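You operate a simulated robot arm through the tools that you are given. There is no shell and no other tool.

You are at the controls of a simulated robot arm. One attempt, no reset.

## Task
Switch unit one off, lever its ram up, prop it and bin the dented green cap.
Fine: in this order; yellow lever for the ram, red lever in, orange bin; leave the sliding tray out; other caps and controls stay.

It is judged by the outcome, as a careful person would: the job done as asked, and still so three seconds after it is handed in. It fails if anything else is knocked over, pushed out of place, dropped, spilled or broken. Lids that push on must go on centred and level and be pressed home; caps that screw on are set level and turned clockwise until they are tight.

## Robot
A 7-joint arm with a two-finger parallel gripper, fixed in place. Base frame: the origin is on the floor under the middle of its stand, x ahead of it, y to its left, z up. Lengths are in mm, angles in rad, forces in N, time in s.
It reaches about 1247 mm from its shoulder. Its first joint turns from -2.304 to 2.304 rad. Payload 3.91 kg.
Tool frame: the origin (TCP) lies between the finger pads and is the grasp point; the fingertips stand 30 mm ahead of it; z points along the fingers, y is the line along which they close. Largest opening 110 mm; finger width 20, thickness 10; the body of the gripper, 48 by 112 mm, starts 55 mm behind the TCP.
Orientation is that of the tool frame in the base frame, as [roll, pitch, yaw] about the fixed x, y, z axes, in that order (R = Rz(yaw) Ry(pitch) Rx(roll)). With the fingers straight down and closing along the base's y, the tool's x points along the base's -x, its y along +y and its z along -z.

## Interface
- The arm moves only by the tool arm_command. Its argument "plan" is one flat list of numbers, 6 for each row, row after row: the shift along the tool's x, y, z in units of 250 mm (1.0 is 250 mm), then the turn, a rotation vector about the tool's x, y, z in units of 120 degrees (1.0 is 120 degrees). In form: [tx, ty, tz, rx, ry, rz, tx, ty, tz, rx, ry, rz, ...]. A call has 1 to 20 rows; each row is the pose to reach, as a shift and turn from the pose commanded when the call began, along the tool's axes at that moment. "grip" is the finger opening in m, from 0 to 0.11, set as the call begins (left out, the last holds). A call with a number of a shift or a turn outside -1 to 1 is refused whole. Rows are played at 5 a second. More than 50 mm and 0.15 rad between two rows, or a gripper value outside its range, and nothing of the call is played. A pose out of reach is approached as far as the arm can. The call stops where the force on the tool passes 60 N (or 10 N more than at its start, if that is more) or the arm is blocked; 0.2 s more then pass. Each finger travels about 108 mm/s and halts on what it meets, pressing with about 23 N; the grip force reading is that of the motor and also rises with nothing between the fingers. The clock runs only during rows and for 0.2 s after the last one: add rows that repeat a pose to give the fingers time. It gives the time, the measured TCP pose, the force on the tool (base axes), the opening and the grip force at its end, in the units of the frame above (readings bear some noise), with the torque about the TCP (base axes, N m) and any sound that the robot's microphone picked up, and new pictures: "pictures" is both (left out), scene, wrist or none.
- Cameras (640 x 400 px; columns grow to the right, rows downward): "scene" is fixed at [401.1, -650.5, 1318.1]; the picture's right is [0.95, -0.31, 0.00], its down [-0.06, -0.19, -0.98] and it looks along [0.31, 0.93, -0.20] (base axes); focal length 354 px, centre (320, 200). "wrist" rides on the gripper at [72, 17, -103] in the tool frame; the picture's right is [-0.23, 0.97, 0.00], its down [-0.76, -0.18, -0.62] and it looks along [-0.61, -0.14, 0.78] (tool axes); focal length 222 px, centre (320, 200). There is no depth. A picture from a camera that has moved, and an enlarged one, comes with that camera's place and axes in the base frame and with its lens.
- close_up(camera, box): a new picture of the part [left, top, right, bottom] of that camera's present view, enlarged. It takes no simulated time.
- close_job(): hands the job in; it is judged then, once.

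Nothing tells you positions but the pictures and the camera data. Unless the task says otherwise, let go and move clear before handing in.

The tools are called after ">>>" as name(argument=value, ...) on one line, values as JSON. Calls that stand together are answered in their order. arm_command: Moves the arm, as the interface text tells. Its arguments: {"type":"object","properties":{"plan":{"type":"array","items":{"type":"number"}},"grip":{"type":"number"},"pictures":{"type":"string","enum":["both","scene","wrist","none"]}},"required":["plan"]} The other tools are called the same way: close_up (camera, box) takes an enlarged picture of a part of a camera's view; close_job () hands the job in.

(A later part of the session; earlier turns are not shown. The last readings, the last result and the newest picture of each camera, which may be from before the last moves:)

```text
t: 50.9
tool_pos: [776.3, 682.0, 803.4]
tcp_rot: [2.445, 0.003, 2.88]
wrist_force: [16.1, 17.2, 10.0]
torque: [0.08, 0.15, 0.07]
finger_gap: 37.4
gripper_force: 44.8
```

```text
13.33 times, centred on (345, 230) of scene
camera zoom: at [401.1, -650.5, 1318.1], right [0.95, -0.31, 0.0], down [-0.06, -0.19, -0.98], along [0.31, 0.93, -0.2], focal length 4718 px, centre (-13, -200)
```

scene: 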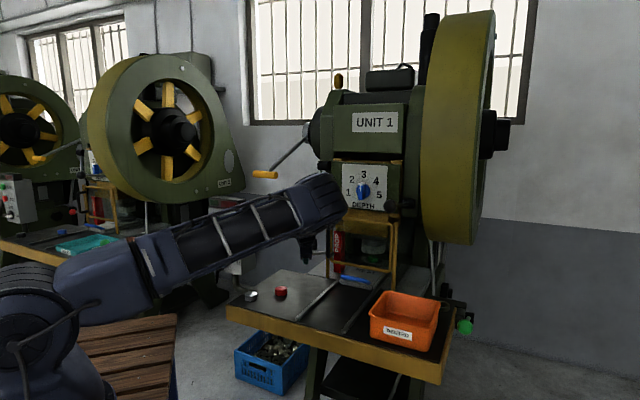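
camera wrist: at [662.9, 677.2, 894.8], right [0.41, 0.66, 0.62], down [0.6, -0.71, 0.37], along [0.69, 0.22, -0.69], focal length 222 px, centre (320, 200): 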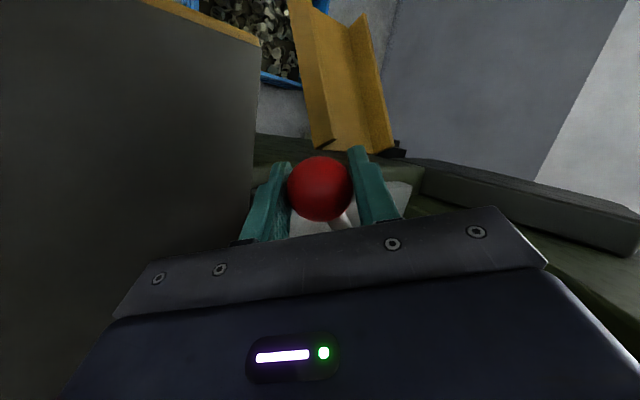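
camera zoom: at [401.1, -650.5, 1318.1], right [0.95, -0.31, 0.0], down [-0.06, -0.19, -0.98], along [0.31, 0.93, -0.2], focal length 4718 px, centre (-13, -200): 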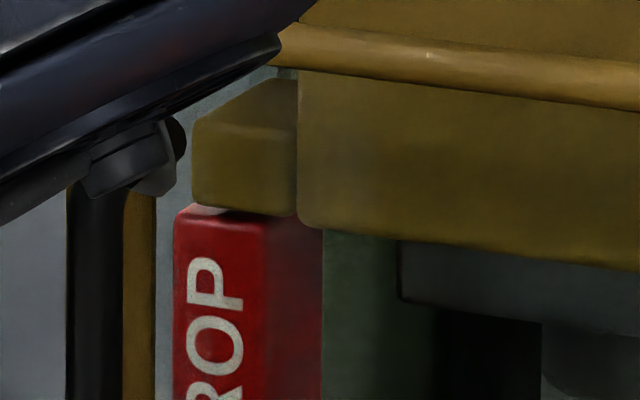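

The prop is now under the ledge, with about 6 mm still sticking out to the left. I'll push on gently until the lever is fully in.

>>> arm_command(plan=[-0.0144, 0.0007, 0.0006, 0, 0, 0, -0.0248, -0.0039, -0.0032, 0, 0, 0, -0.0352, -0.0085, -0.007, 0, 0, 0, -0.0456, -0.0131, -0.0109, 0, 0, 0, -0.056, -0.0177, -0.0147, 0, 0, 0, -0.0664, -0.0223, -0.0186, 0, 0, 0], pictures="scene")

>>> close_up(camera="scene", box=[315, 215, 365, 280])

>>> close_up(camera="scene", box=[325, 215, 365, 245])

```text
t: 52.3
tool_pos: [787.5, 672.6, 806.6]
tcp_rot: [2.444, 0.001, 2.886]
wrist_force: [-23.9, 43.9, 7.8]
torque: [-0.07, -0.04, 0.07]
finger_gap: 38.0
gripper_force: 44.9
```

scene: 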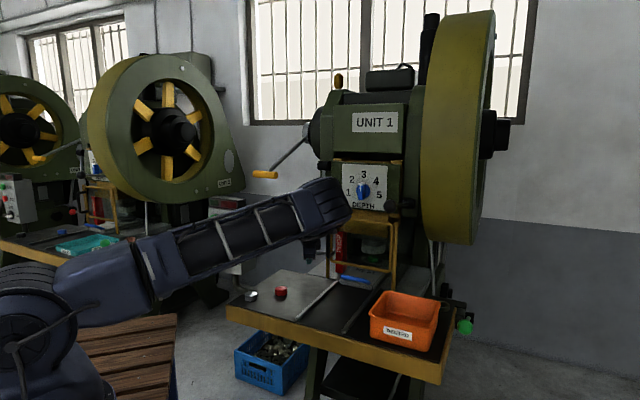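

```text
6.15 times, centred on (340, 248) of scene
camera zoom: at [401.1, -650.5, 1318.1], right [0.95, -0.31, 0.0], down [-0.06, -0.19, -0.98], along [0.31, 0.93, -0.2], focal length 2178 px, centre (197, -92)
```

zoom: 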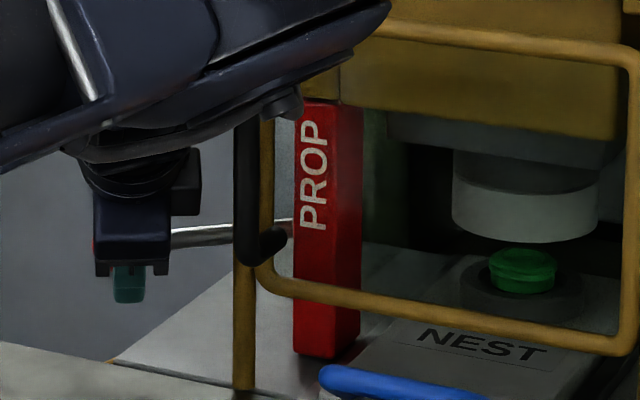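

```text
13.33 times, centred on (345, 230) of scene
camera zoom: at [401.1, -650.5, 1318.1], right [0.95, -0.31, 0.0], down [-0.06, -0.19, -0.98], along [0.31, 0.93, -0.2], focal length 4718 px, centre (-13, -200)
```

zoom: 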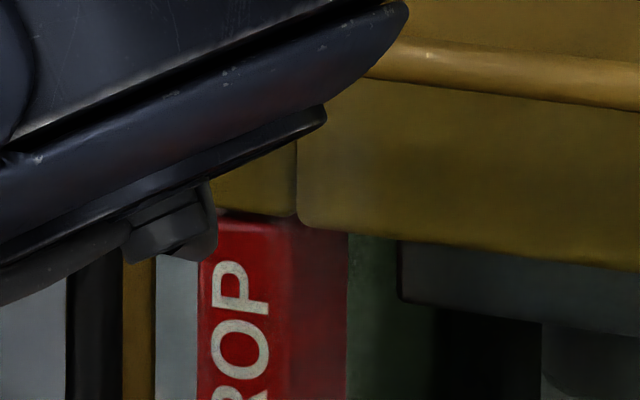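

The prop is fully under the ledge and up against its stop (48 N). I'll relieve the push by 4 mm and open to release the ball.

>>> arm_command(plan=[0.0139, 0.0061, 0.0051, 0, 0, 0, 0.0139, 0.0061, 0.0051, 0, 0, 0], pictures="none")

>>> arm_command(plan=[0, 0, 0, 0, 0, 0, 0, 0, 0, 0, 0, 0, 0, 0, 0, 0, 0, 0], grip=0.065, pictures="wrist")

>>> close_up(camera="scene", box=[315, 215, 365, 280])

>>> close_up(camera="wrist", box=[220, 80, 440, 240])

```text
t: 52.9
tool_pos: [786.4, 672.3, 806.3]
tcp_rot: [2.445, 0.004, 2.88]
wrist_force: [-16.6, 19.9, 21.1]
torque: [0.14, 0.33, 0.09]
finger_gap: 37.4
gripper_force: 45.5
```

```text
t: 53.7
tool_pos: [787.3, 671.5, 803.0]
tcp_rot: [2.445, 0.002, 2.881]
wrist_force: [0.7, -0.8, -0.3]
torque: [-0.01, 0.03, -0.01]
finger_gap: 65.1
gripper_force: 0.1
camera wrist: at [703.2, 638.8, 894.9], right [0.41, 0.66, 0.62], down [0.6, -0.71, 0.37], along [0.69, 0.22, -0.69], focal length 222 px, centre (320, 200)
```

wrist: 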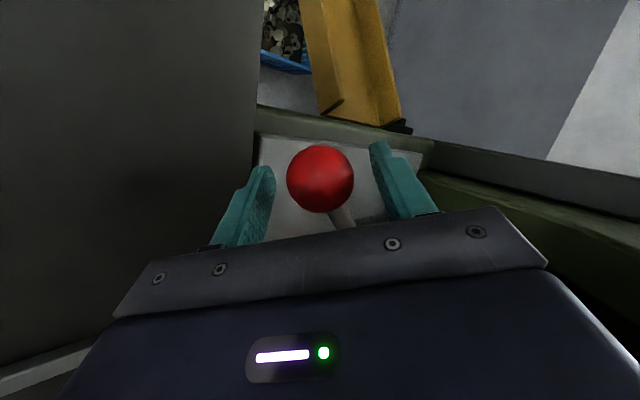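

```text
6.15 times, centred on (340, 248) of scene
camera zoom: at [401.1, -650.5, 1318.1], right [0.95, -0.31, 0.0], down [-0.06, -0.19, -0.98], along [0.31, 0.93, -0.2], focal length 2178 px, centre (197, -92)
```

zoom: 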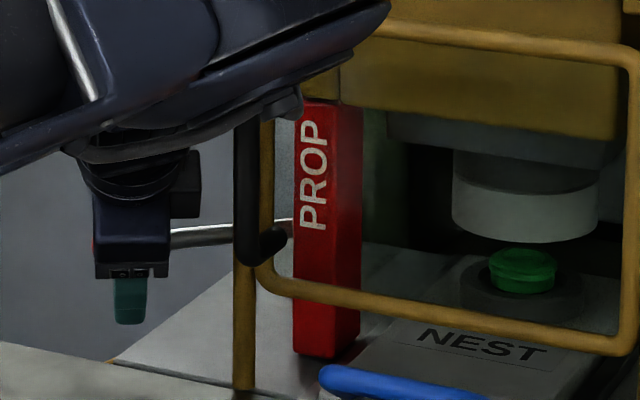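

```text
2.50 times, centred on (330, 160) of wrist
camera zoom: at [703.2, 638.8, 894.9], right [0.41, 0.66, 0.62], down [0.6, -0.71, 0.37], along [0.69, 0.22, -0.69], focal length 555 px, centre (295, 300)
```

zoom: 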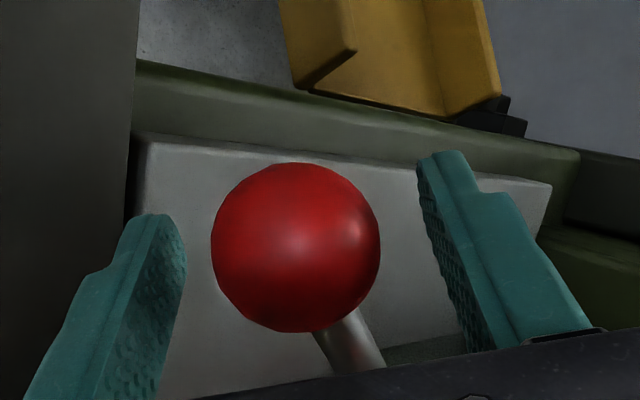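

The prop stays in. Next is the tray: I'll back away from the red lever and swing the gripper to point straight down in front of the gate to look at the blue handle.

>>> arm_command(plan=[0, 0, -0.15, 0, 0, 0, 0, 0, -0.3, 0, 0, 0, 0, 0, -0.4, 0, 0, 0, 0.076, -0.1, -0.485, 0, 0, 0, 0.152, -0.2016, -0.5692, 0, 0, 0], grip=0.065, pictures="none")

>>> arm_command(plan=[-0.0739, -0.0125, -0.0514, 0.0335, 0.0194, -0.0532, -0.1478, -0.0251, -0.1028, 0.0671, 0.0387, -0.1064, -0.2217, -0.0376, -0.1541, 0.1006, 0.0581, -0.1596, -0.2956, -0.0501, -0.2055, 0.1342, 0.0775, -0.2128, -0.3694, -0.0627, -0.2569, 0.1677, 0.0968, -0.2659, -0.4433, -0.0752, -0.3083, 0.2013, 0.1162, -0.3191, -0.5172, -0.0877, -0.3596, 0.2348, 0.1356, -0.3723, -0.5911, -0.1003, -0.411, 0.2684, 0.1549, -0.4255, -0.665, -0.1128, -0.4624, 0.3019, 0.1743, -0.4787, -0.665, -0.1128, -0.4624, 0.3019, 0.1743, -0.4787], grip=0.065, pictures="both")

>>> close_up(camera="scene", box=[240, 120, 420, 280])

```text
t: 54.9
tool_pos: [715.2, 555.5, 878.2]
tcp_rot: [2.447, 0.003, 2.88]
wrist_force: [-0.3, 0.5, -0.7]
torque: [0.02, 0.03, -0.02]
finger_gap: 65.0
gripper_force: 0.1
```

```text
t: 57.1
tool_pos: [852.2, 421.6, 953.7]
tcp_rot: [-3.137, -0.001, -2.356]
wrist_force: [0.0, 0.6, -0.1]
torque: [-0.01, 0.03, 0.03]
finger_gap: 65.1
gripper_force: 0.1
camera wrist: at [789.3, 382.1, 1056.8], right [-0.53, 0.85, 0.0], down [0.66, 0.42, 0.62], along [0.53, 0.33, -0.78], focal length 222 px, centre (320, 200)
```

scene: 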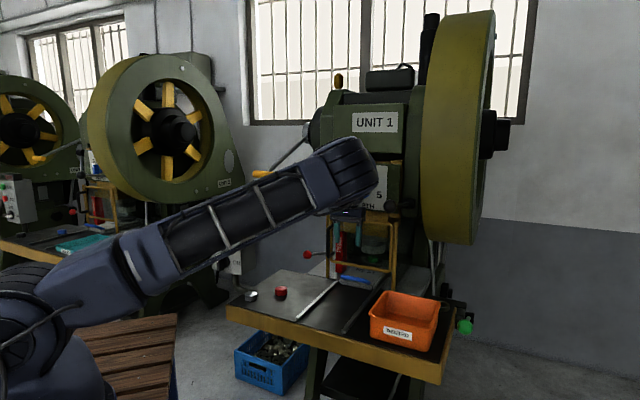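
wrist: 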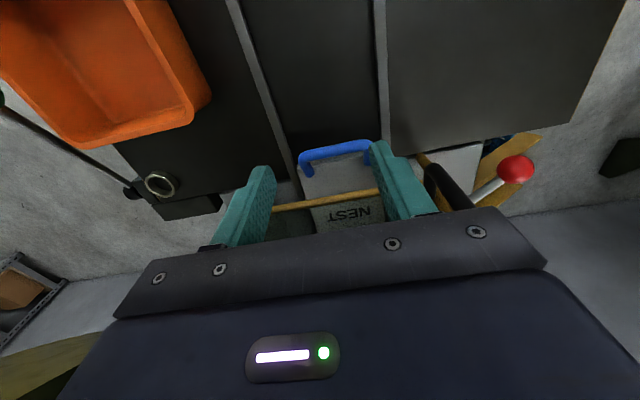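

```text
2.50 times, centred on (330, 200) of scene
camera zoom: at [401.1, -650.5, 1318.1], right [0.95, -0.31, 0.0], down [-0.06, -0.19, -0.98], along [0.31, 0.93, -0.2], focal length 885 px, centre (295, 200)
```

zoom: 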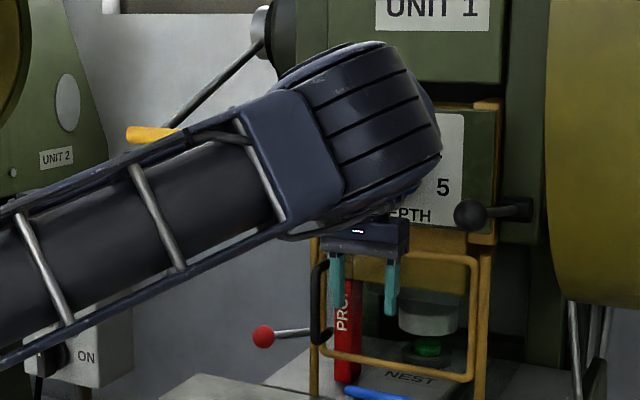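

From above I can see the blue handle, the tray between its rails, and the gate's bottom bar. Zooming in on the handle and cap.

>>> close_up(camera="wrist", box=[250, 110, 430, 230])

>>> close_up(camera="wrist", box=[0, 0, 320, 240])

>>> close_up(camera="scene", box=[325, 255, 405, 300])

```text
3.33 times, centred on (340, 170) of wrist
camera zoom: at [789.3, 382.1, 1056.8], right [-0.53, 0.85, 0.0], down [0.66, 0.42, 0.62], along [0.53, 0.33, -0.78], focal length 740 px, centre (253, 300)
```

zoom: 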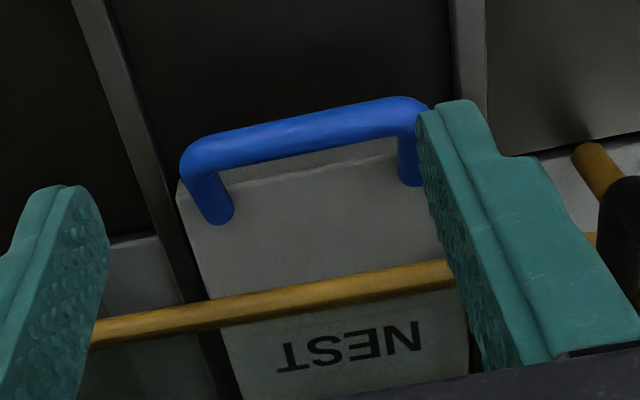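

```text
1.67 times, centred on (160, 120) of wrist
camera zoom: at [789.3, 382.1, 1056.8], right [-0.53, 0.85, 0.0], down [0.66, 0.42, 0.62], along [0.53, 0.33, -0.78], focal length 370 px, centre (587, 333)
```

zoom: 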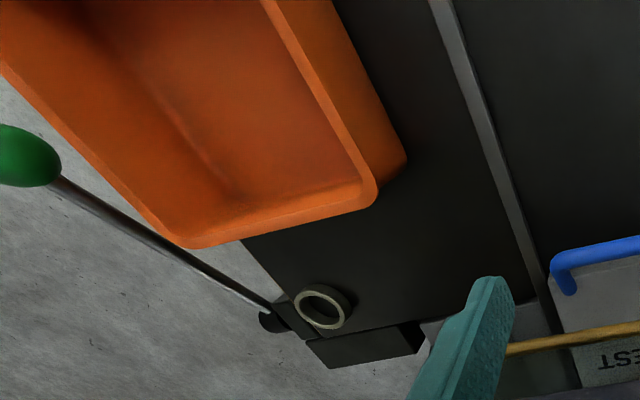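

```text
8.00 times, centred on (365, 278) of scene
camera zoom: at [401.1, -650.5, 1318.1], right [0.95, -0.31, 0.0], down [-0.06, -0.19, -0.98], along [0.31, 0.93, -0.2], focal length 2831 px, centre (-40, -420)
```

zoom: 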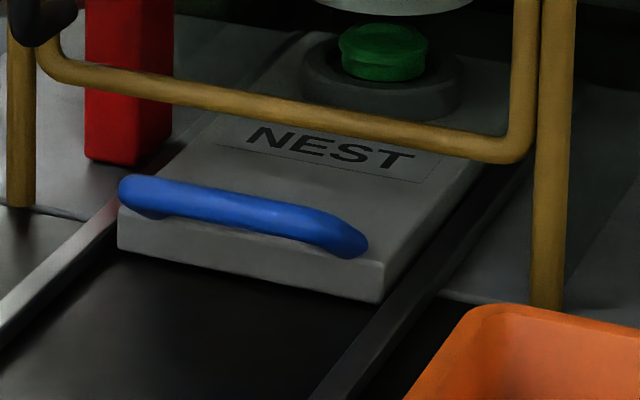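

The handle is an arch on top of the tray's front edge, its bar near p≈298, q≈972, z≈762. I'll turn the hand to grip the bar with one finger behind-above and one in front-below, pitched 50° so the hand clears the gate.

>>> arm_command(plan=[-0.0049, 0.0015, 0.0416, -0.0218, -0.0218, 0.0597, -0.0097, 0.003, 0.0831, -0.0436, -0.0436, 0.1194, -0.0146, 0.0045, 0.1247, -0.0654, -0.0654, 0.1791, -0.0195, 0.006, 0.1663, -0.0871, -0.0871, 0.2388, -0.0243, 0.0075, 0.2078, -0.1089, -0.1089, 0.2985, -0.0292, 0.009, 0.2494, -0.1307, -0.1307, 0.3582, -0.0341, 0.0105, 0.291, -0.1525, -0.1525, 0.4179, -0.0389, 0.012, 0.3325, -0.1743, -0.1743, 0.4776, -0.0438, 0.0135, 0.3741, -0.1961, -0.1961, 0.5373, -0.0487, 0.015, 0.4157, -0.2178, -0.2178, 0.597, -0.0535, 0.0165, 0.4572, -0.2396, -0.2396, 0.6567, -0.0584, 0.018, 0.4988, -0.2614, -0.2614, 0.7164, -0.0584, 0.018, 0.4988, -0.2614, -0.2614, 0.7164], grip=0.05, pictures="both")

>>> close_up(camera="wrist", box=[220, 60, 440, 220])

>>> close_up(camera="scene", box=[310, 220, 420, 300])

```text
t: 59.9
tool_pos: [860.4, 433.8, 830.1]
tcp_rot: [2.445, 0.003, 2.357]
wrist_force: [-0.9, 0.2, 0.3]
torque: [0.04, 0.02, -0.01]
finger_gap: 50.2
gripper_force: 0.1
camera wrist: at [770.7, 447.1, 920.3], right [0.69, 0.37, 0.63], down [0.16, -0.92, 0.37], along [0.71, -0.15, -0.69], focal length 222 px, centre (320, 200)
```

scene: 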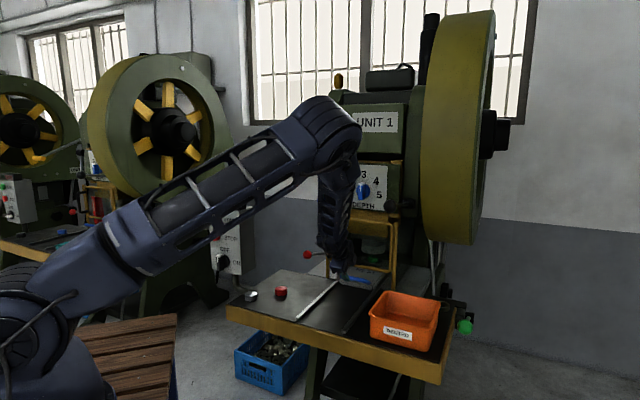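
wrist: 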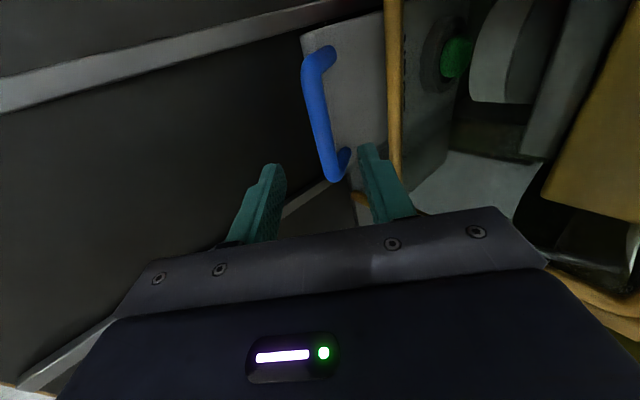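

```text
2.50 times, centred on (330, 140) of wrist
camera zoom: at [770.7, 447.1, 920.3], right [0.69, 0.37, 0.63], down [0.16, -0.92, 0.37], along [0.71, -0.15, -0.69], focal length 555 px, centre (295, 350)
```

zoom: 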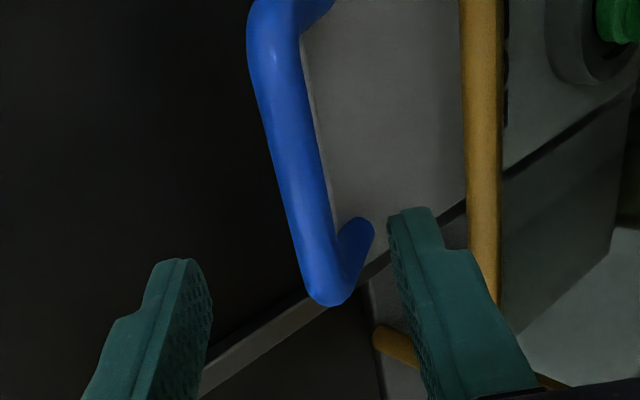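

```text
5.00 times, centred on (365, 260) of scene
camera zoom: at [401.1, -650.5, 1318.1], right [0.95, -0.31, 0.0], down [-0.06, -0.19, -0.98], along [0.31, 0.93, -0.2], focal length 1769 px, centre (95, -100)
```

zoom: 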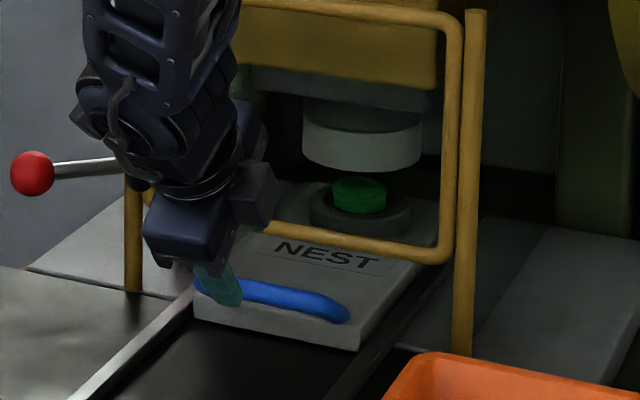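

The bar lies on the tool axis. I'll shift a little left to centre on the handle, then advance in stages to judge the depth.

>>> arm_command(plan=[0.028, -0.004, 0.08, 0, 0, 0, 0.028, -0.004, 0.16, 0, 0, 0, 0.028, -0.004, 0.16, 0, 0, 0], grip=0.05, pictures="wrist")

>>> close_up(camera="wrist", box=[220, 60, 440, 220])

>>> close_up(camera="scene", box=[320, 240, 400, 300])

```text
t: 60.7
tool_pos: [873.8, 455.4, 798.3]
tcp_rot: [2.443, 0.003, 2.358]
wrist_force: [0.0, -0.1, -0.6]
torque: [0.0, -0.04, 0.05]
finger_gap: 49.8
gripper_force: 0.0
camera wrist: at [784.5, 469.4, 887.5], right [0.69, 0.37, 0.63], down [0.16, -0.92, 0.37], along [0.71, -0.15, -0.69], focal length 222 px, centre (320, 200)
```

wrist: 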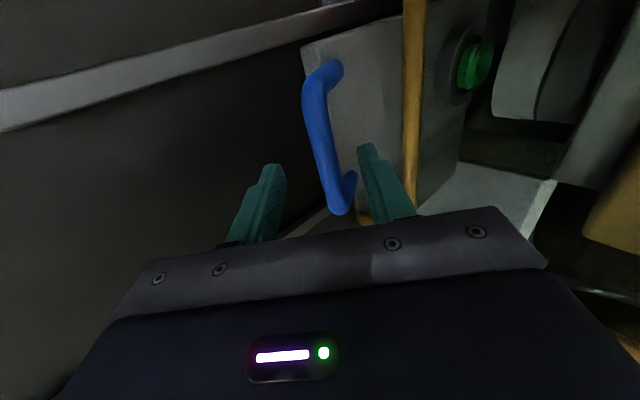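

```text
2.50 times, centred on (330, 140) of wrist
camera zoom: at [784.5, 469.4, 887.5], right [0.69, 0.37, 0.63], down [0.16, -0.92, 0.37], along [0.71, -0.15, -0.69], focal length 555 px, centre (295, 350)
```

zoom: 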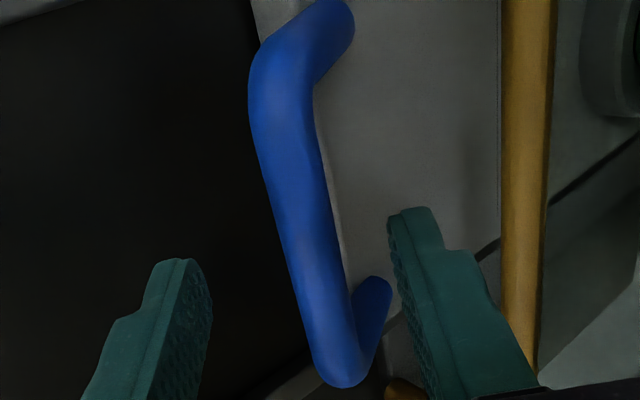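

```text
6.67 times, centred on (360, 270) of scene
camera zoom: at [401.1, -650.5, 1318.1], right [0.95, -0.31, 0.0], down [-0.06, -0.19, -0.98], along [0.31, 0.93, -0.2], focal length 2359 px, centre (53, -267)
```

zoom: 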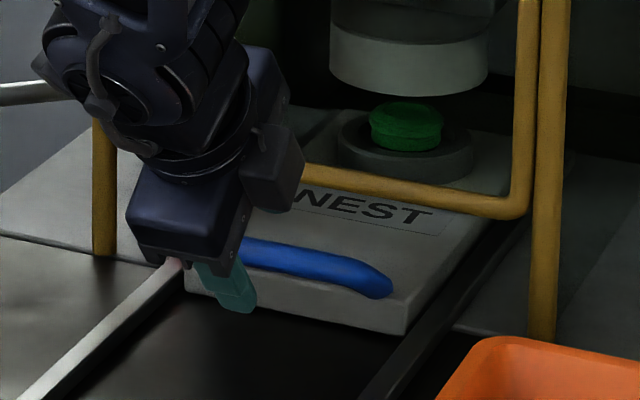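

The bar is about 46 mm ahead of the grasp point and well centred. Advancing 30 mm so the fingertips straddle it.

>>> arm_command(plan=[0, 0.01, 0.04, 0, 0, 0, 0, 0.01, 0.08, 0, 0, 0, 0, 0.01, 0.12, 0, 0, 0, 0, 0.01, 0.12, 0, 0, 0], grip=0.05, pictures="wrist")

>>> close_up(camera="wrist", box=[220, 60, 440, 240])

>>> close_up(camera="scene", box=[320, 240, 400, 300])

```text
t: 61.7
tool_pos: [889.3, 471.4, 776.6]
tcp_rot: [2.443, 0.003, 2.36]
wrist_force: [-0.3, 0.0, 1.1]
torque: [0.02, -0.03, -0.03]
finger_gap: 50.0
gripper_force: 0.1
camera wrist: at [800.1, 483.2, 865.5], right [0.69, 0.37, 0.63], down [0.16, -0.92, 0.37], along [0.71, -0.15, -0.69], focal length 222 px, centre (320, 200)
```

wrist: 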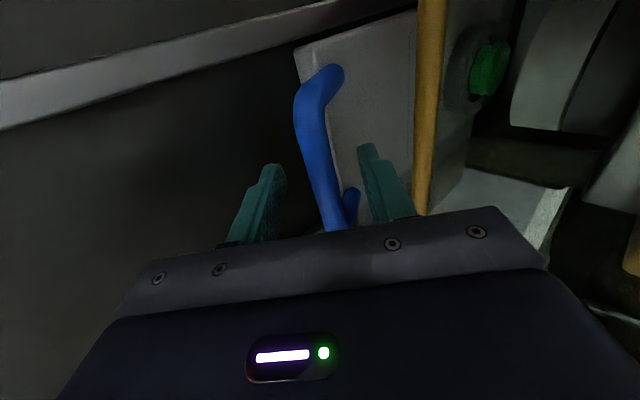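

```text
2.22 times, centred on (330, 150) of wrist
camera zoom: at [800.1, 483.2, 865.5], right [0.69, 0.37, 0.63], down [0.16, -0.92, 0.37], along [0.71, -0.15, -0.69], focal length 494 px, centre (298, 311)
```

zoom: 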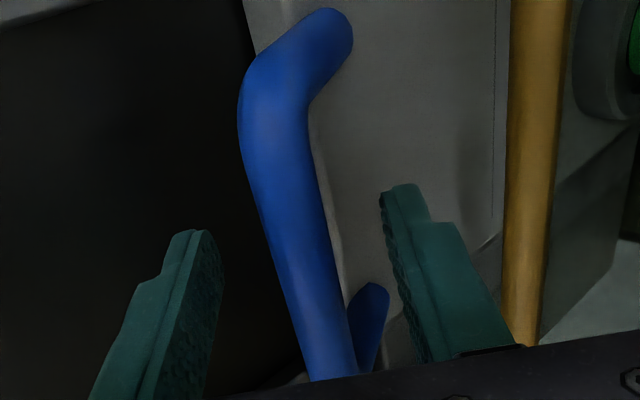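

```text
6.67 times, centred on (360, 270) of scene
camera zoom: at [401.1, -650.5, 1318.1], right [0.95, -0.31, 0.0], down [-0.06, -0.19, -0.98], along [0.31, 0.93, -0.2], focal length 2359 px, centre (53, -267)
```

zoom: 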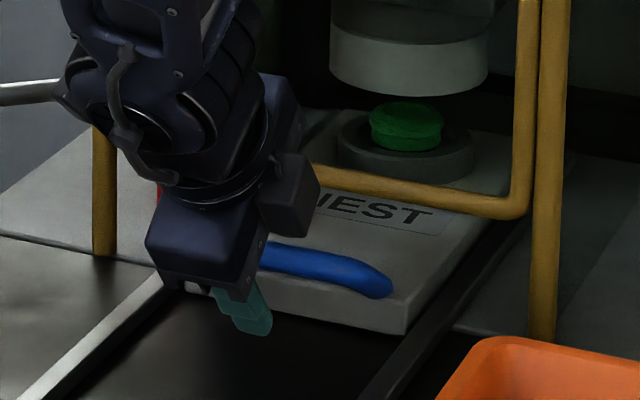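

The bar is between the fingertips. I'll go 8 mm deeper for a firmer hold and then close.

>>> arm_command(plan=[0, 0, 0.016, 0, 0, 0, 0, 0, 0.032, 0, 0, 0, 0, 0, 0.032, 0, 0, 0], grip=0.05, pictures="none")

>>> arm_command(plan=[0, 0, 0, 0, 0, 0, 0, 0, 0, 0, 0, 0, 0, 0, 0, 0, 0, 0], grip=0.0, pictures="wrist")

>>> close_up(camera="wrist", box=[220, 60, 440, 240])

>>> close_up(camera="scene", box=[320, 240, 400, 300])

```text
t: 62.5
tool_pos: [892.4, 473.9, 769.3]
tcp_rot: [2.443, 0.004, 2.358]
wrist_force: [-0.7, 0.1, -0.2]
torque: [-0.02, 0.02, 0.04]
finger_gap: 50.3
gripper_force: 0.1
```

```text
t: 63.3
tool_pos: [892.3, 475.1, 770.7]
tcp_rot: [2.441, 0.005, 2.358]
wrist_force: [6.1, 4.7, 17.3]
torque: [0.07, 0.08, 0.14]
finger_gap: 15.8
gripper_force: 45.3
camera wrist: at [803.4, 487.9, 860.5], right [0.69, 0.37, 0.63], down [0.16, -0.92, 0.36], along [0.71, -0.15, -0.69], focal length 222 px, centre (320, 200)
```

wrist: 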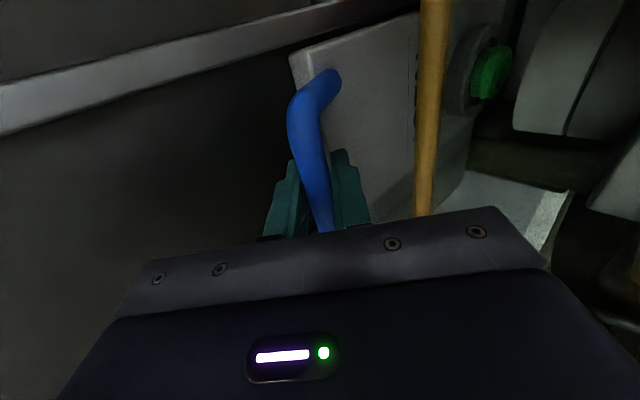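

```text
2.22 times, centred on (330, 150) of wrist
camera zoom: at [803.4, 487.9, 860.5], right [0.69, 0.37, 0.63], down [0.16, -0.92, 0.36], along [0.71, -0.15, -0.69], focal length 494 px, centre (298, 311)
```

zoom: 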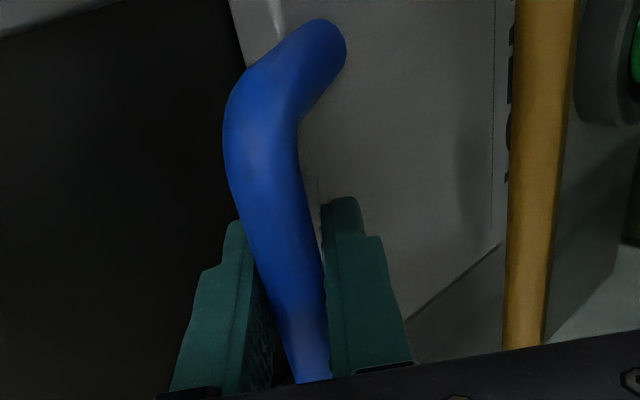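

```text
6.67 times, centred on (360, 270) of scene
camera zoom: at [401.1, -650.5, 1318.1], right [0.95, -0.31, 0.0], down [-0.06, -0.19, -0.98], along [0.31, 0.93, -0.2], focal length 2359 px, centre (53, -267)
```

zoom: 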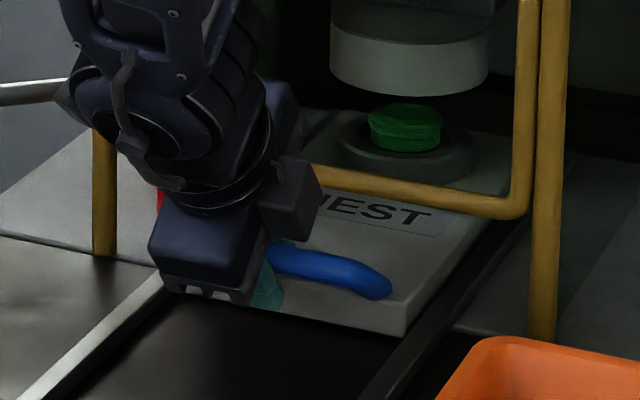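

The bar is held (15.8 mm). I'll pull the tray straight out toward the front, 20 mm first to feel it.

>>> arm_command(plan=[0, -0.0115, -0.017, 0, 0, 0, 0, -0.0268, -0.0299, 0, 0, 0, 0, -0.0421, -0.0427, 0, 0, 0, 0, -0.0574, -0.0556, 0, 0, 0, 0, -0.0574, -0.0556, 0, 0, 0], pictures="scene")

>>> close_up(camera="scene", box=[320, 230, 410, 300])

```text
t: 64.5
tool_pos: [877.4, 459.3, 770.3]
tcp_rot: [2.444, 0.002, 2.356]
wrist_force: [6.5, -9.1, 7.3]
torque: [0.04, -0.03, 0.15]
finger_gap: 15.7
gripper_force: 45.1
```

scene: 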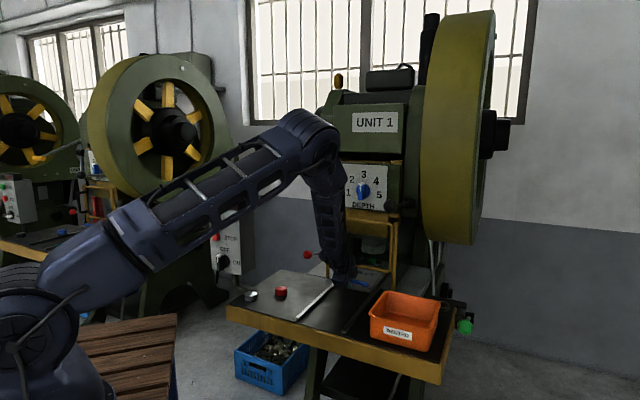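

```text
5.71 times, centred on (365, 265) of scene
camera zoom: at [401.1, -650.5, 1318.1], right [0.95, -0.31, 0.0], down [-0.06, -0.19, -0.98], along [0.31, 0.93, -0.2], focal length 2022 px, centre (63, -171)
```

zoom: 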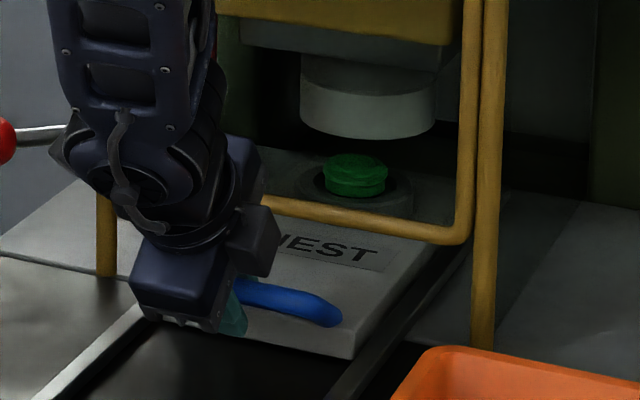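

The tray slides freely. Pulling another 100 mm, watching the cap's clearance under the gate bar.

>>> arm_command(plan=[-0.002, -0.0383, -0.0322, 0, 0, 0, -0.004, -0.0765, -0.0644, 0, 0, 0, -0.006, -0.1148, -0.0966, 0, 0, 0, -0.006, -0.153, -0.1288, 0, 0, 0, -0.006, -0.1913, -0.161, 0, 0, 0, -0.006, -0.2295, -0.1932, 0, 0, 0, -0.006, -0.2678, -0.2254, 0, 0, 0, -0.006, -0.306, -0.2576, 0, 0, 0, -0.006, -0.306, -0.2576, 0, 0, 0], pictures="both")

>>> close_up(camera="scene", box=[310, 230, 410, 310])

```text
t: 66.5
tool_pos: [806.0, 388.1, 771.4]
tcp_rot: [2.447, 0.002, 2.359]
wrist_force: [-5.4, -0.1, -29.0]
torque: [0.19, 0.22, 0.3]
finger_gap: 15.9
gripper_force: 45.0
camera wrist: at [718.0, 402.4, 861.0], right [0.69, 0.37, 0.62], down [0.16, -0.92, 0.37], along [0.71, -0.15, -0.69], focal length 222 px, centre (320, 200)
```

scene: 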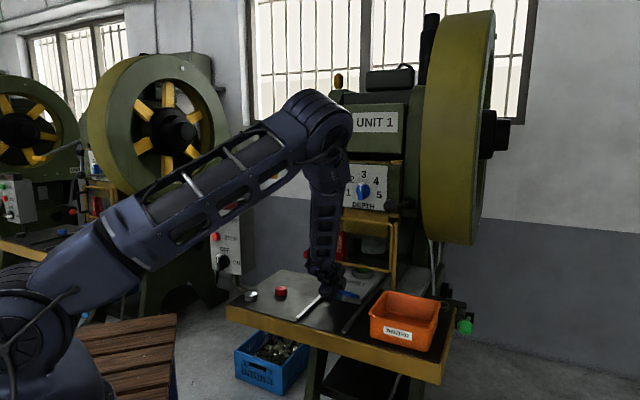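
wrist: 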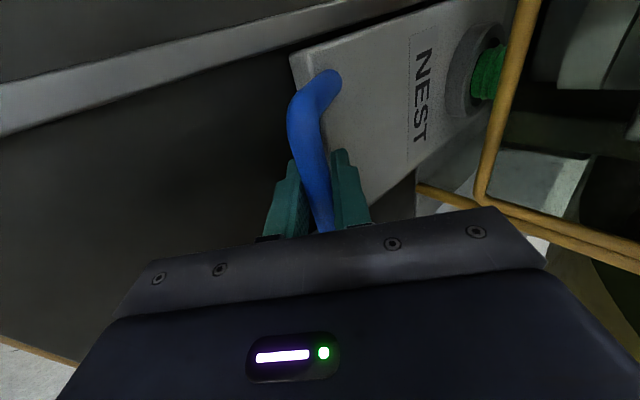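

```text
5.00 times, centred on (360, 270) of scene
camera zoom: at [401.1, -650.5, 1318.1], right [0.95, -0.31, 0.0], down [-0.06, -0.19, -0.98], along [0.31, 0.93, -0.2], focal length 1769 px, centre (120, -150)
```

zoom: 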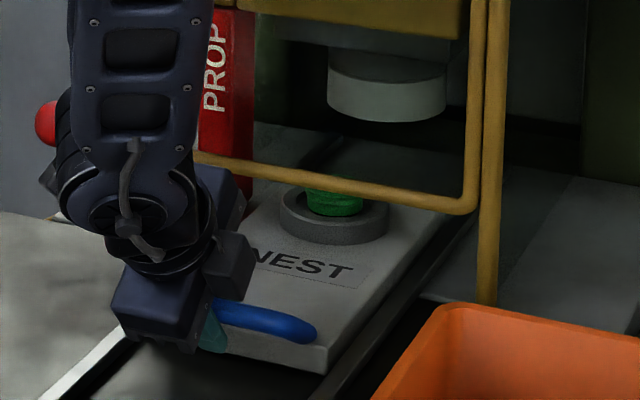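

The tray is 122 mm out and the cap looks clear of the gate bar. I'm lifting slightly on the handle, so I'll ease 2.5 mm down and keep pulling.

>>> arm_command(plan=[0, -0.0064, 0.0077, 0, 0, 0, 0, -0.0447, -0.0245, 0, 0, 0, 0, -0.0829, -0.0567, 0, 0, 0, 0, -0.1212, -0.0889, 0, 0, 0, 0, -0.1594, -0.1211, 0, 0, 0, 0, -0.1977, -0.1533, 0, 0, 0, 0, -0.1977, -0.1533, 0, 0, 0], pictures="both")

>>> close_up(camera="scene", box=[310, 230, 410, 310])

```text
t: 68.1
tool_pos: [763.6, 346.0, 769.9]
tcp_rot: [2.439, 0.004, 2.358]
wrist_force: [4.0, -2.2, 43.7]
torque: [0.01, -0.08, 0.0]
finger_gap: 15.9
gripper_force: 44.5
camera wrist: at [674.2, 359.1, 860.3], right [0.68, 0.37, 0.63], down [0.16, -0.92, 0.36], along [0.71, -0.15, -0.69], focal length 222 px, centre (320, 200)
```

scene: 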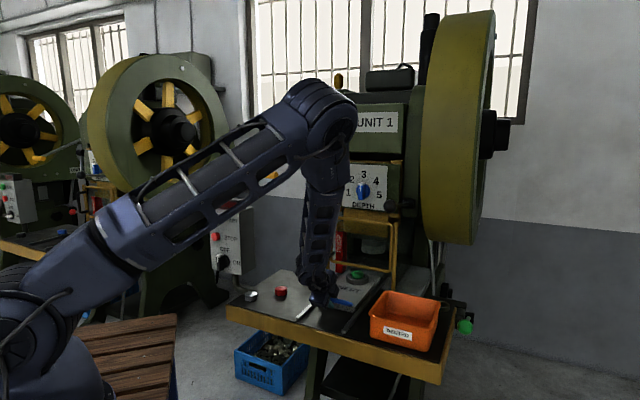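
wrist: 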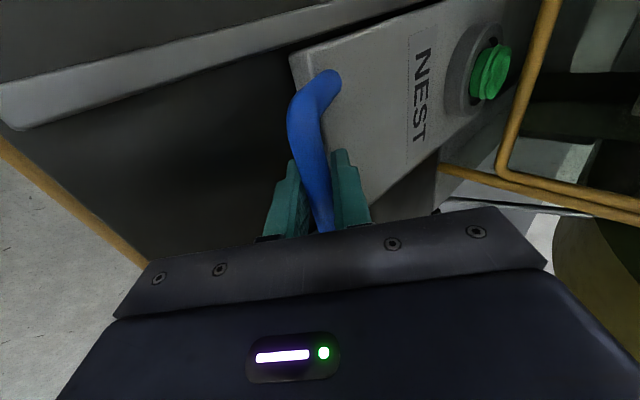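

```text
5.00 times, centred on (360, 270) of scene
camera zoom: at [401.1, -650.5, 1318.1], right [0.95, -0.31, 0.0], down [-0.06, -0.19, -0.98], along [0.31, 0.93, -0.2], focal length 1769 px, centre (120, -150)
```

zoom: 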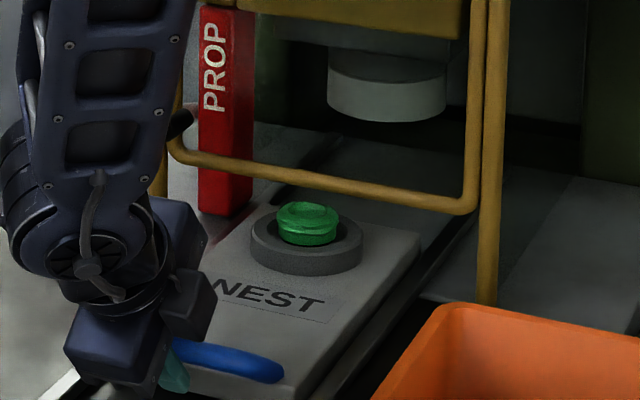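

The tray is 182 mm out and the cap is passing beneath the gate bar. I'll come up 1.5 mm to take off the downward load and pull on.

>>> arm_command(plan=[0, 0.0039, -0.0046, 0, 0, 0, 0, -0.0344, -0.0368, 0, 0, 0, 0, -0.0726, -0.069, 0, 0, 0, 0, -0.1109, -0.1012, 0, 0, 0, 0, -0.1491, -0.1334, 0, 0, 0, 0, -0.1797, -0.1591, 0, 0, 0, 0, -0.1797, -0.1591, 0, 0, 0], pictures="both")

>>> close_up(camera="scene", box=[310, 230, 410, 310])

```text
t: 69.7
tool_pos: [719.9, 304.8, 769.9]
tcp_rot: [2.444, 0.005, 2.359]
wrist_force: [2.6, -6.0, 26.0]
torque: [-0.11, -0.11, -0.01]
finger_gap: 15.7
gripper_force: 45.3
camera wrist: at [631.4, 316.2, 860.4], right [0.69, 0.37, 0.63], down [0.16, -0.92, 0.37], along [0.71, -0.15, -0.69], focal length 222 px, centre (320, 200)
```

scene: 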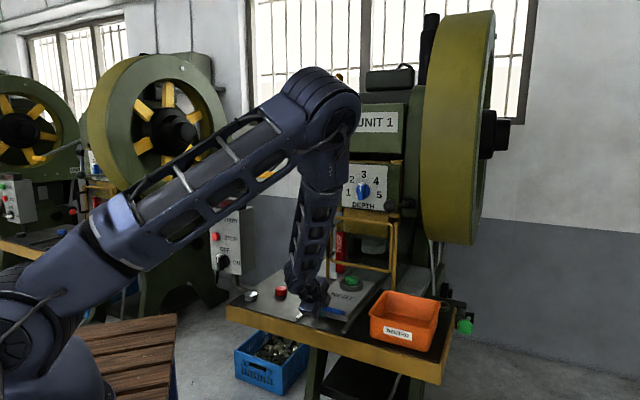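
wrist: 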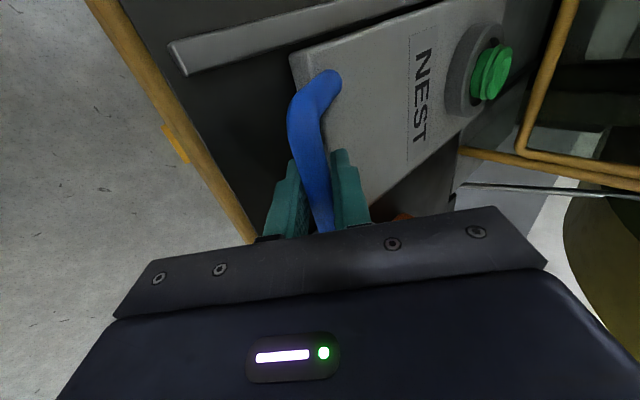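

```text
5.00 times, centred on (360, 270) of scene
camera zoom: at [401.1, -650.5, 1318.1], right [0.95, -0.31, 0.0], down [-0.06, -0.19, -0.98], along [0.31, 0.93, -0.2], focal length 1769 px, centre (120, -150)
```

zoom: 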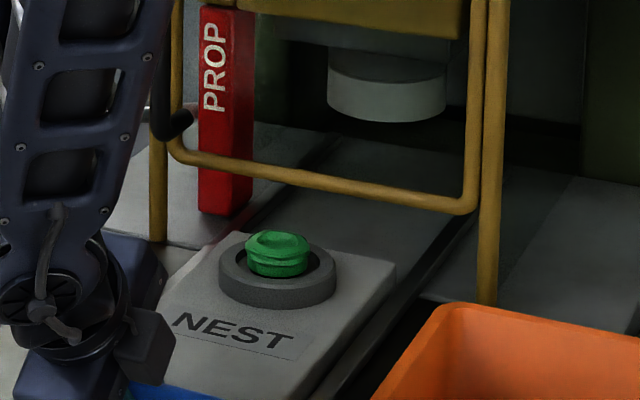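

The cap is now well in front of the gate. I'll pull a little further, gently, to see whether the tray reaches its stop.

>>> arm_command(plan=[0, 0.0026, -0.0031, 0, 0, 0, 0, -0.0204, -0.0224, 0, 0, 0, 0, -0.0433, -0.0417, 0, 0, 0, 0, -0.0663, -0.061, 0, 0, 0, 0, -0.0892, -0.0803, 0, 0, 0, 0, -0.0892, -0.0803, 0, 0, 0], pictures="both")

>>> close_up(camera="scene", box=[290, 230, 410, 330])

```text
t: 71.1
tool_pos: [699.1, 282.1, 770.7]
tcp_rot: [2.444, 0.001, 2.356]
wrist_force: [2.1, -5.5, -14.8]
torque: [0.33, 0.32, 0.58]
finger_gap: 15.9
gripper_force: 45.1
camera wrist: at [610.3, 295.1, 860.6], right [0.69, 0.37, 0.62], down [0.16, -0.92, 0.37], along [0.71, -0.15, -0.69], focal length 222 px, centre (320, 200)
```

scene: 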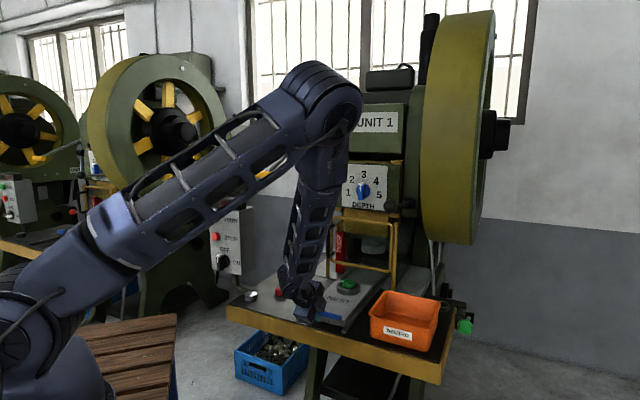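
wrist: 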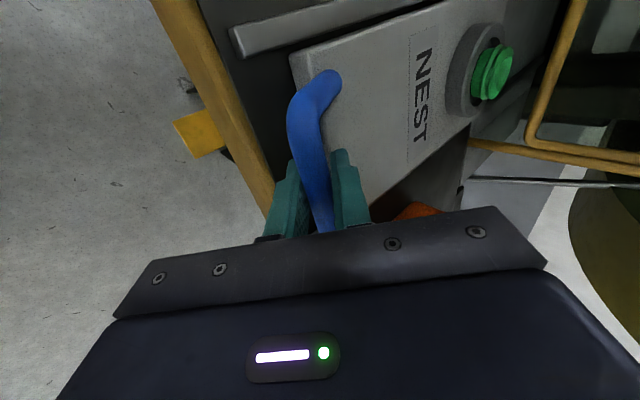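

```text
4.00 times, centred on (350, 280) of scene
camera zoom: at [401.1, -650.5, 1318.1], right [0.95, -0.31, 0.0], down [-0.06, -0.19, -0.98], along [0.31, 0.93, -0.2], focal length 1415 px, centre (200, -120)
```

zoom: 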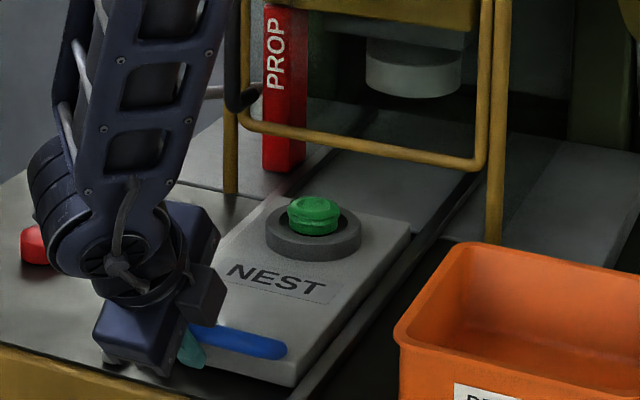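

It's still sliding freely with 273 mm out. I'll try up to 30 mm more, slowly, to find the stop.

>>> arm_command(plan=[0, -0.0204, -0.014, 0, 0, 0, 0, -0.0388, -0.0295, 0, 0, 0, 0, -0.0571, -0.0449, 0, 0, 0, 0, -0.0755, -0.0604, 0, 0, 0, 0, -0.0939, -0.0758, 0, 0, 0], pictures="both")

>>> close_up(camera="scene", box=[290, 230, 410, 330])

```text
t: 72.3
tool_pos: [678.3, 261.4, 770.5]
tcp_rot: [2.441, 0.003, 2.359]
wrist_force: [1.4, 1.5, 15.3]
torque: [-0.46, -0.46, -0.51]
finger_gap: 15.7
gripper_force: 44.7
camera wrist: at [589.3, 274.3, 860.3], right [0.68, 0.37, 0.63], down [0.16, -0.92, 0.37], along [0.71, -0.15, -0.69], focal length 222 px, centre (320, 200)
```

scene: 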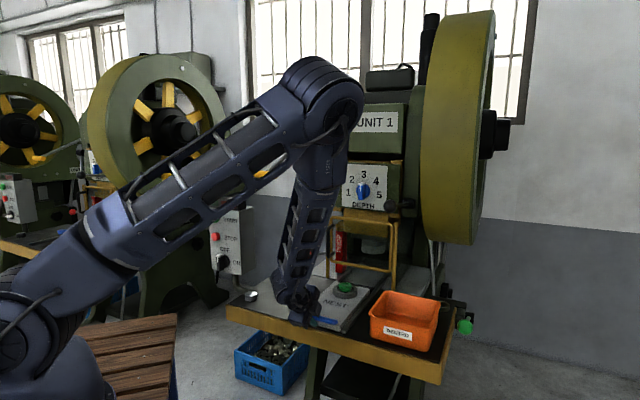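
wrist: 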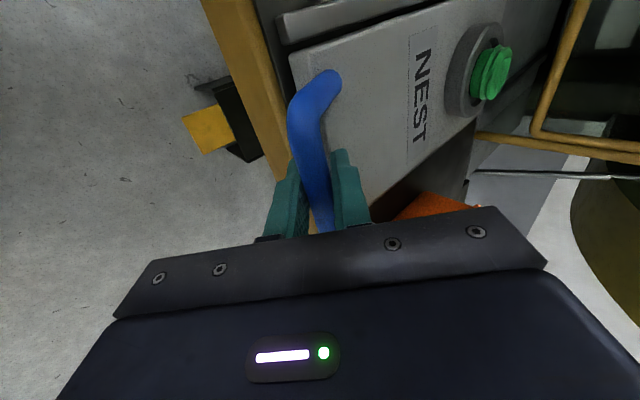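

```text
4.00 times, centred on (350, 280) of scene
camera zoom: at [401.1, -650.5, 1318.1], right [0.95, -0.31, 0.0], down [-0.06, -0.19, -0.98], along [0.31, 0.93, -0.2], focal length 1415 px, centre (200, -120)
```

zoom: 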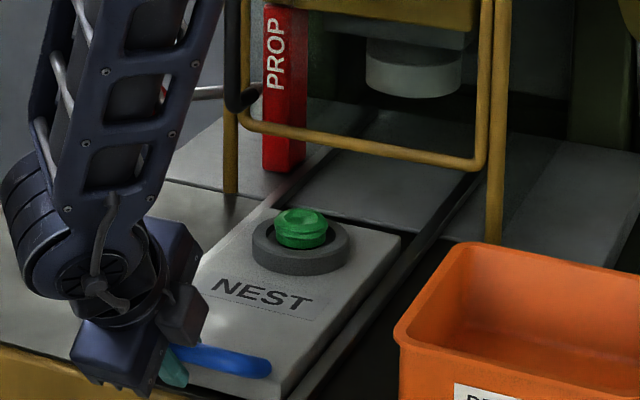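

The tray is 302 mm out, its front flush with the ends of the rails and fully supported on the table. I'll release the handle and back away.

>>> arm_command(plan=[0, 0, 0, 0, 0, 0, 0, 0, 0, 0, 0, 0, 0, 0, -0.1, 0, 0, 0, 0, 0, -0.22, 0, 0, 0, 0, 0, -0.36, 0, 0, 0, 0, 0, -0.36, 0, 0, 0], grip=0.05, pictures="both")

>>> close_up(camera="scene", box=[290, 230, 410, 330])

```text
t: 73.7
tool_pos: [636.5, 219.4, 838.3]
tcp_rot: [2.443, 0.004, 2.36]
wrist_force: [0.2, -0.7, 0.3]
torque: [0.02, 0.0, 0.0]
finger_gap: 50.2
gripper_force: 0.0
camera wrist: at [547.1, 231.5, 928.0], right [0.69, 0.37, 0.63], down [0.16, -0.92, 0.37], along [0.71, -0.15, -0.69], focal length 222 px, centre (320, 200)
```

scene: 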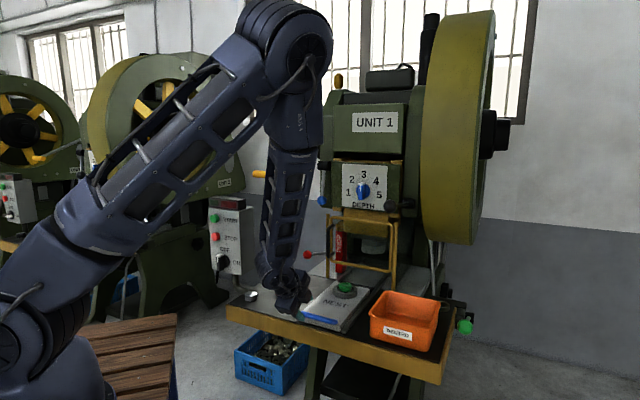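
wrist: 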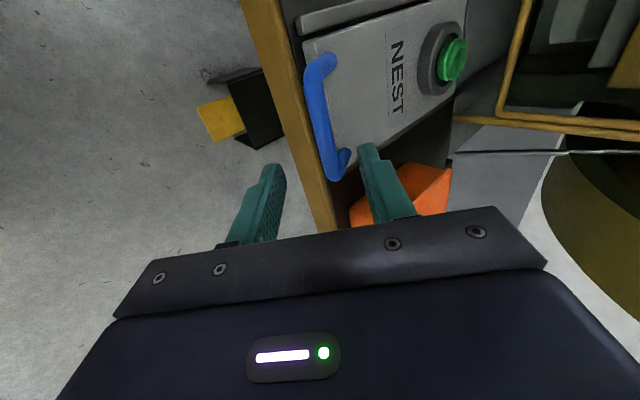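

```text
4.00 times, centred on (350, 280) of scene
camera zoom: at [401.1, -650.5, 1318.1], right [0.95, -0.31, 0.0], down [-0.06, -0.19, -0.98], along [0.31, 0.93, -0.2], focal length 1415 px, centre (200, -120)
```

zoom: 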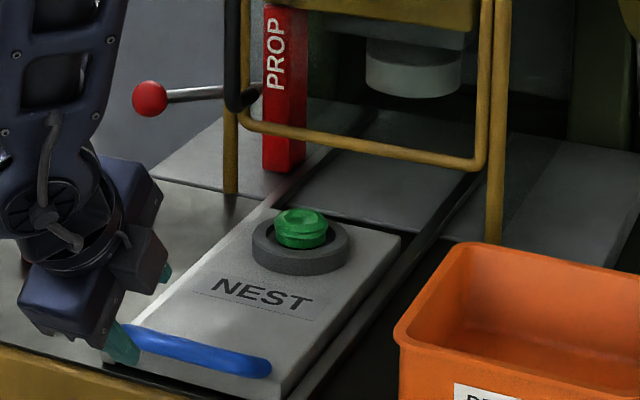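

The tray is out with the cap in its nest. I'll zoom in to locate the cap and the bin accurately.

>>> close_up(camera="wrist", box=[400, 10, 500, 110])

>>> close_up(camera="scene", box=[325, 270, 365, 310])

>>> close_up(camera="scene", box=[355, 270, 475, 370])

```text
4.00 times, centred on (450, 60) of wrist
camera zoom: at [547.1, 231.5, 928.0], right [0.69, 0.37, 0.63], down [0.16, -0.92, 0.37], along [0.71, -0.15, -0.69], focal length 888 px, centre (-200, 760)
```

zoom: 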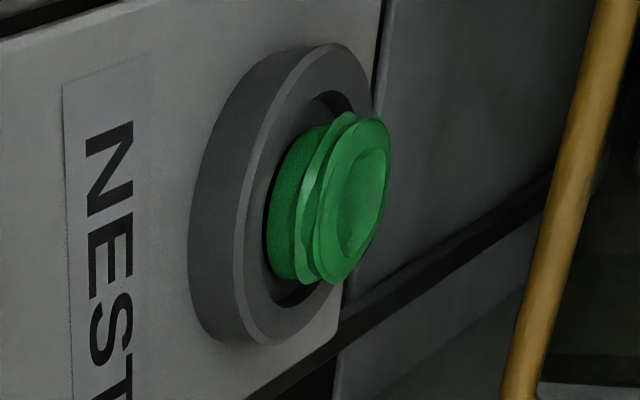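

```text
10.00 times, centred on (345, 290) of scene
camera zoom: at [401.1, -650.5, 1318.1], right [0.95, -0.31, 0.0], down [-0.06, -0.19, -0.98], along [0.31, 0.93, -0.2], focal length 3539 px, centre (70, -700)
```

zoom: 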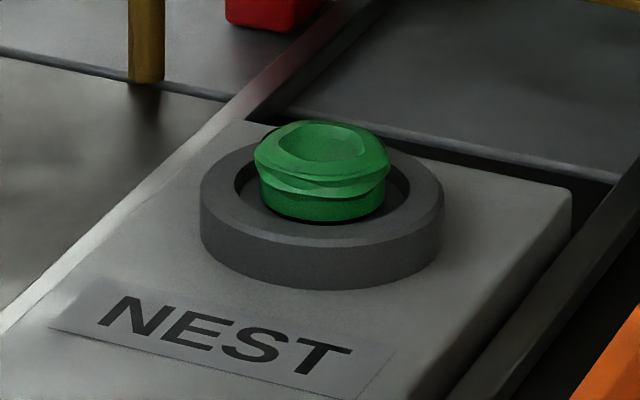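

```text
4.00 times, centred on (415, 320) of scene
camera zoom: at [401.1, -650.5, 1318.1], right [0.95, -0.31, 0.0], down [-0.06, -0.19, -0.98], along [0.31, 0.93, -0.2], focal length 1415 px, centre (-60, -280)
```

zoom: 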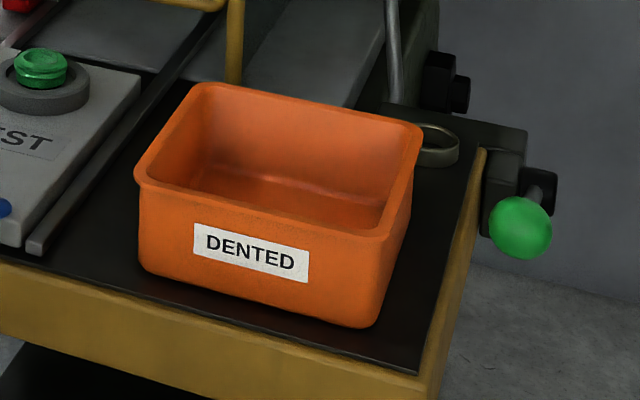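

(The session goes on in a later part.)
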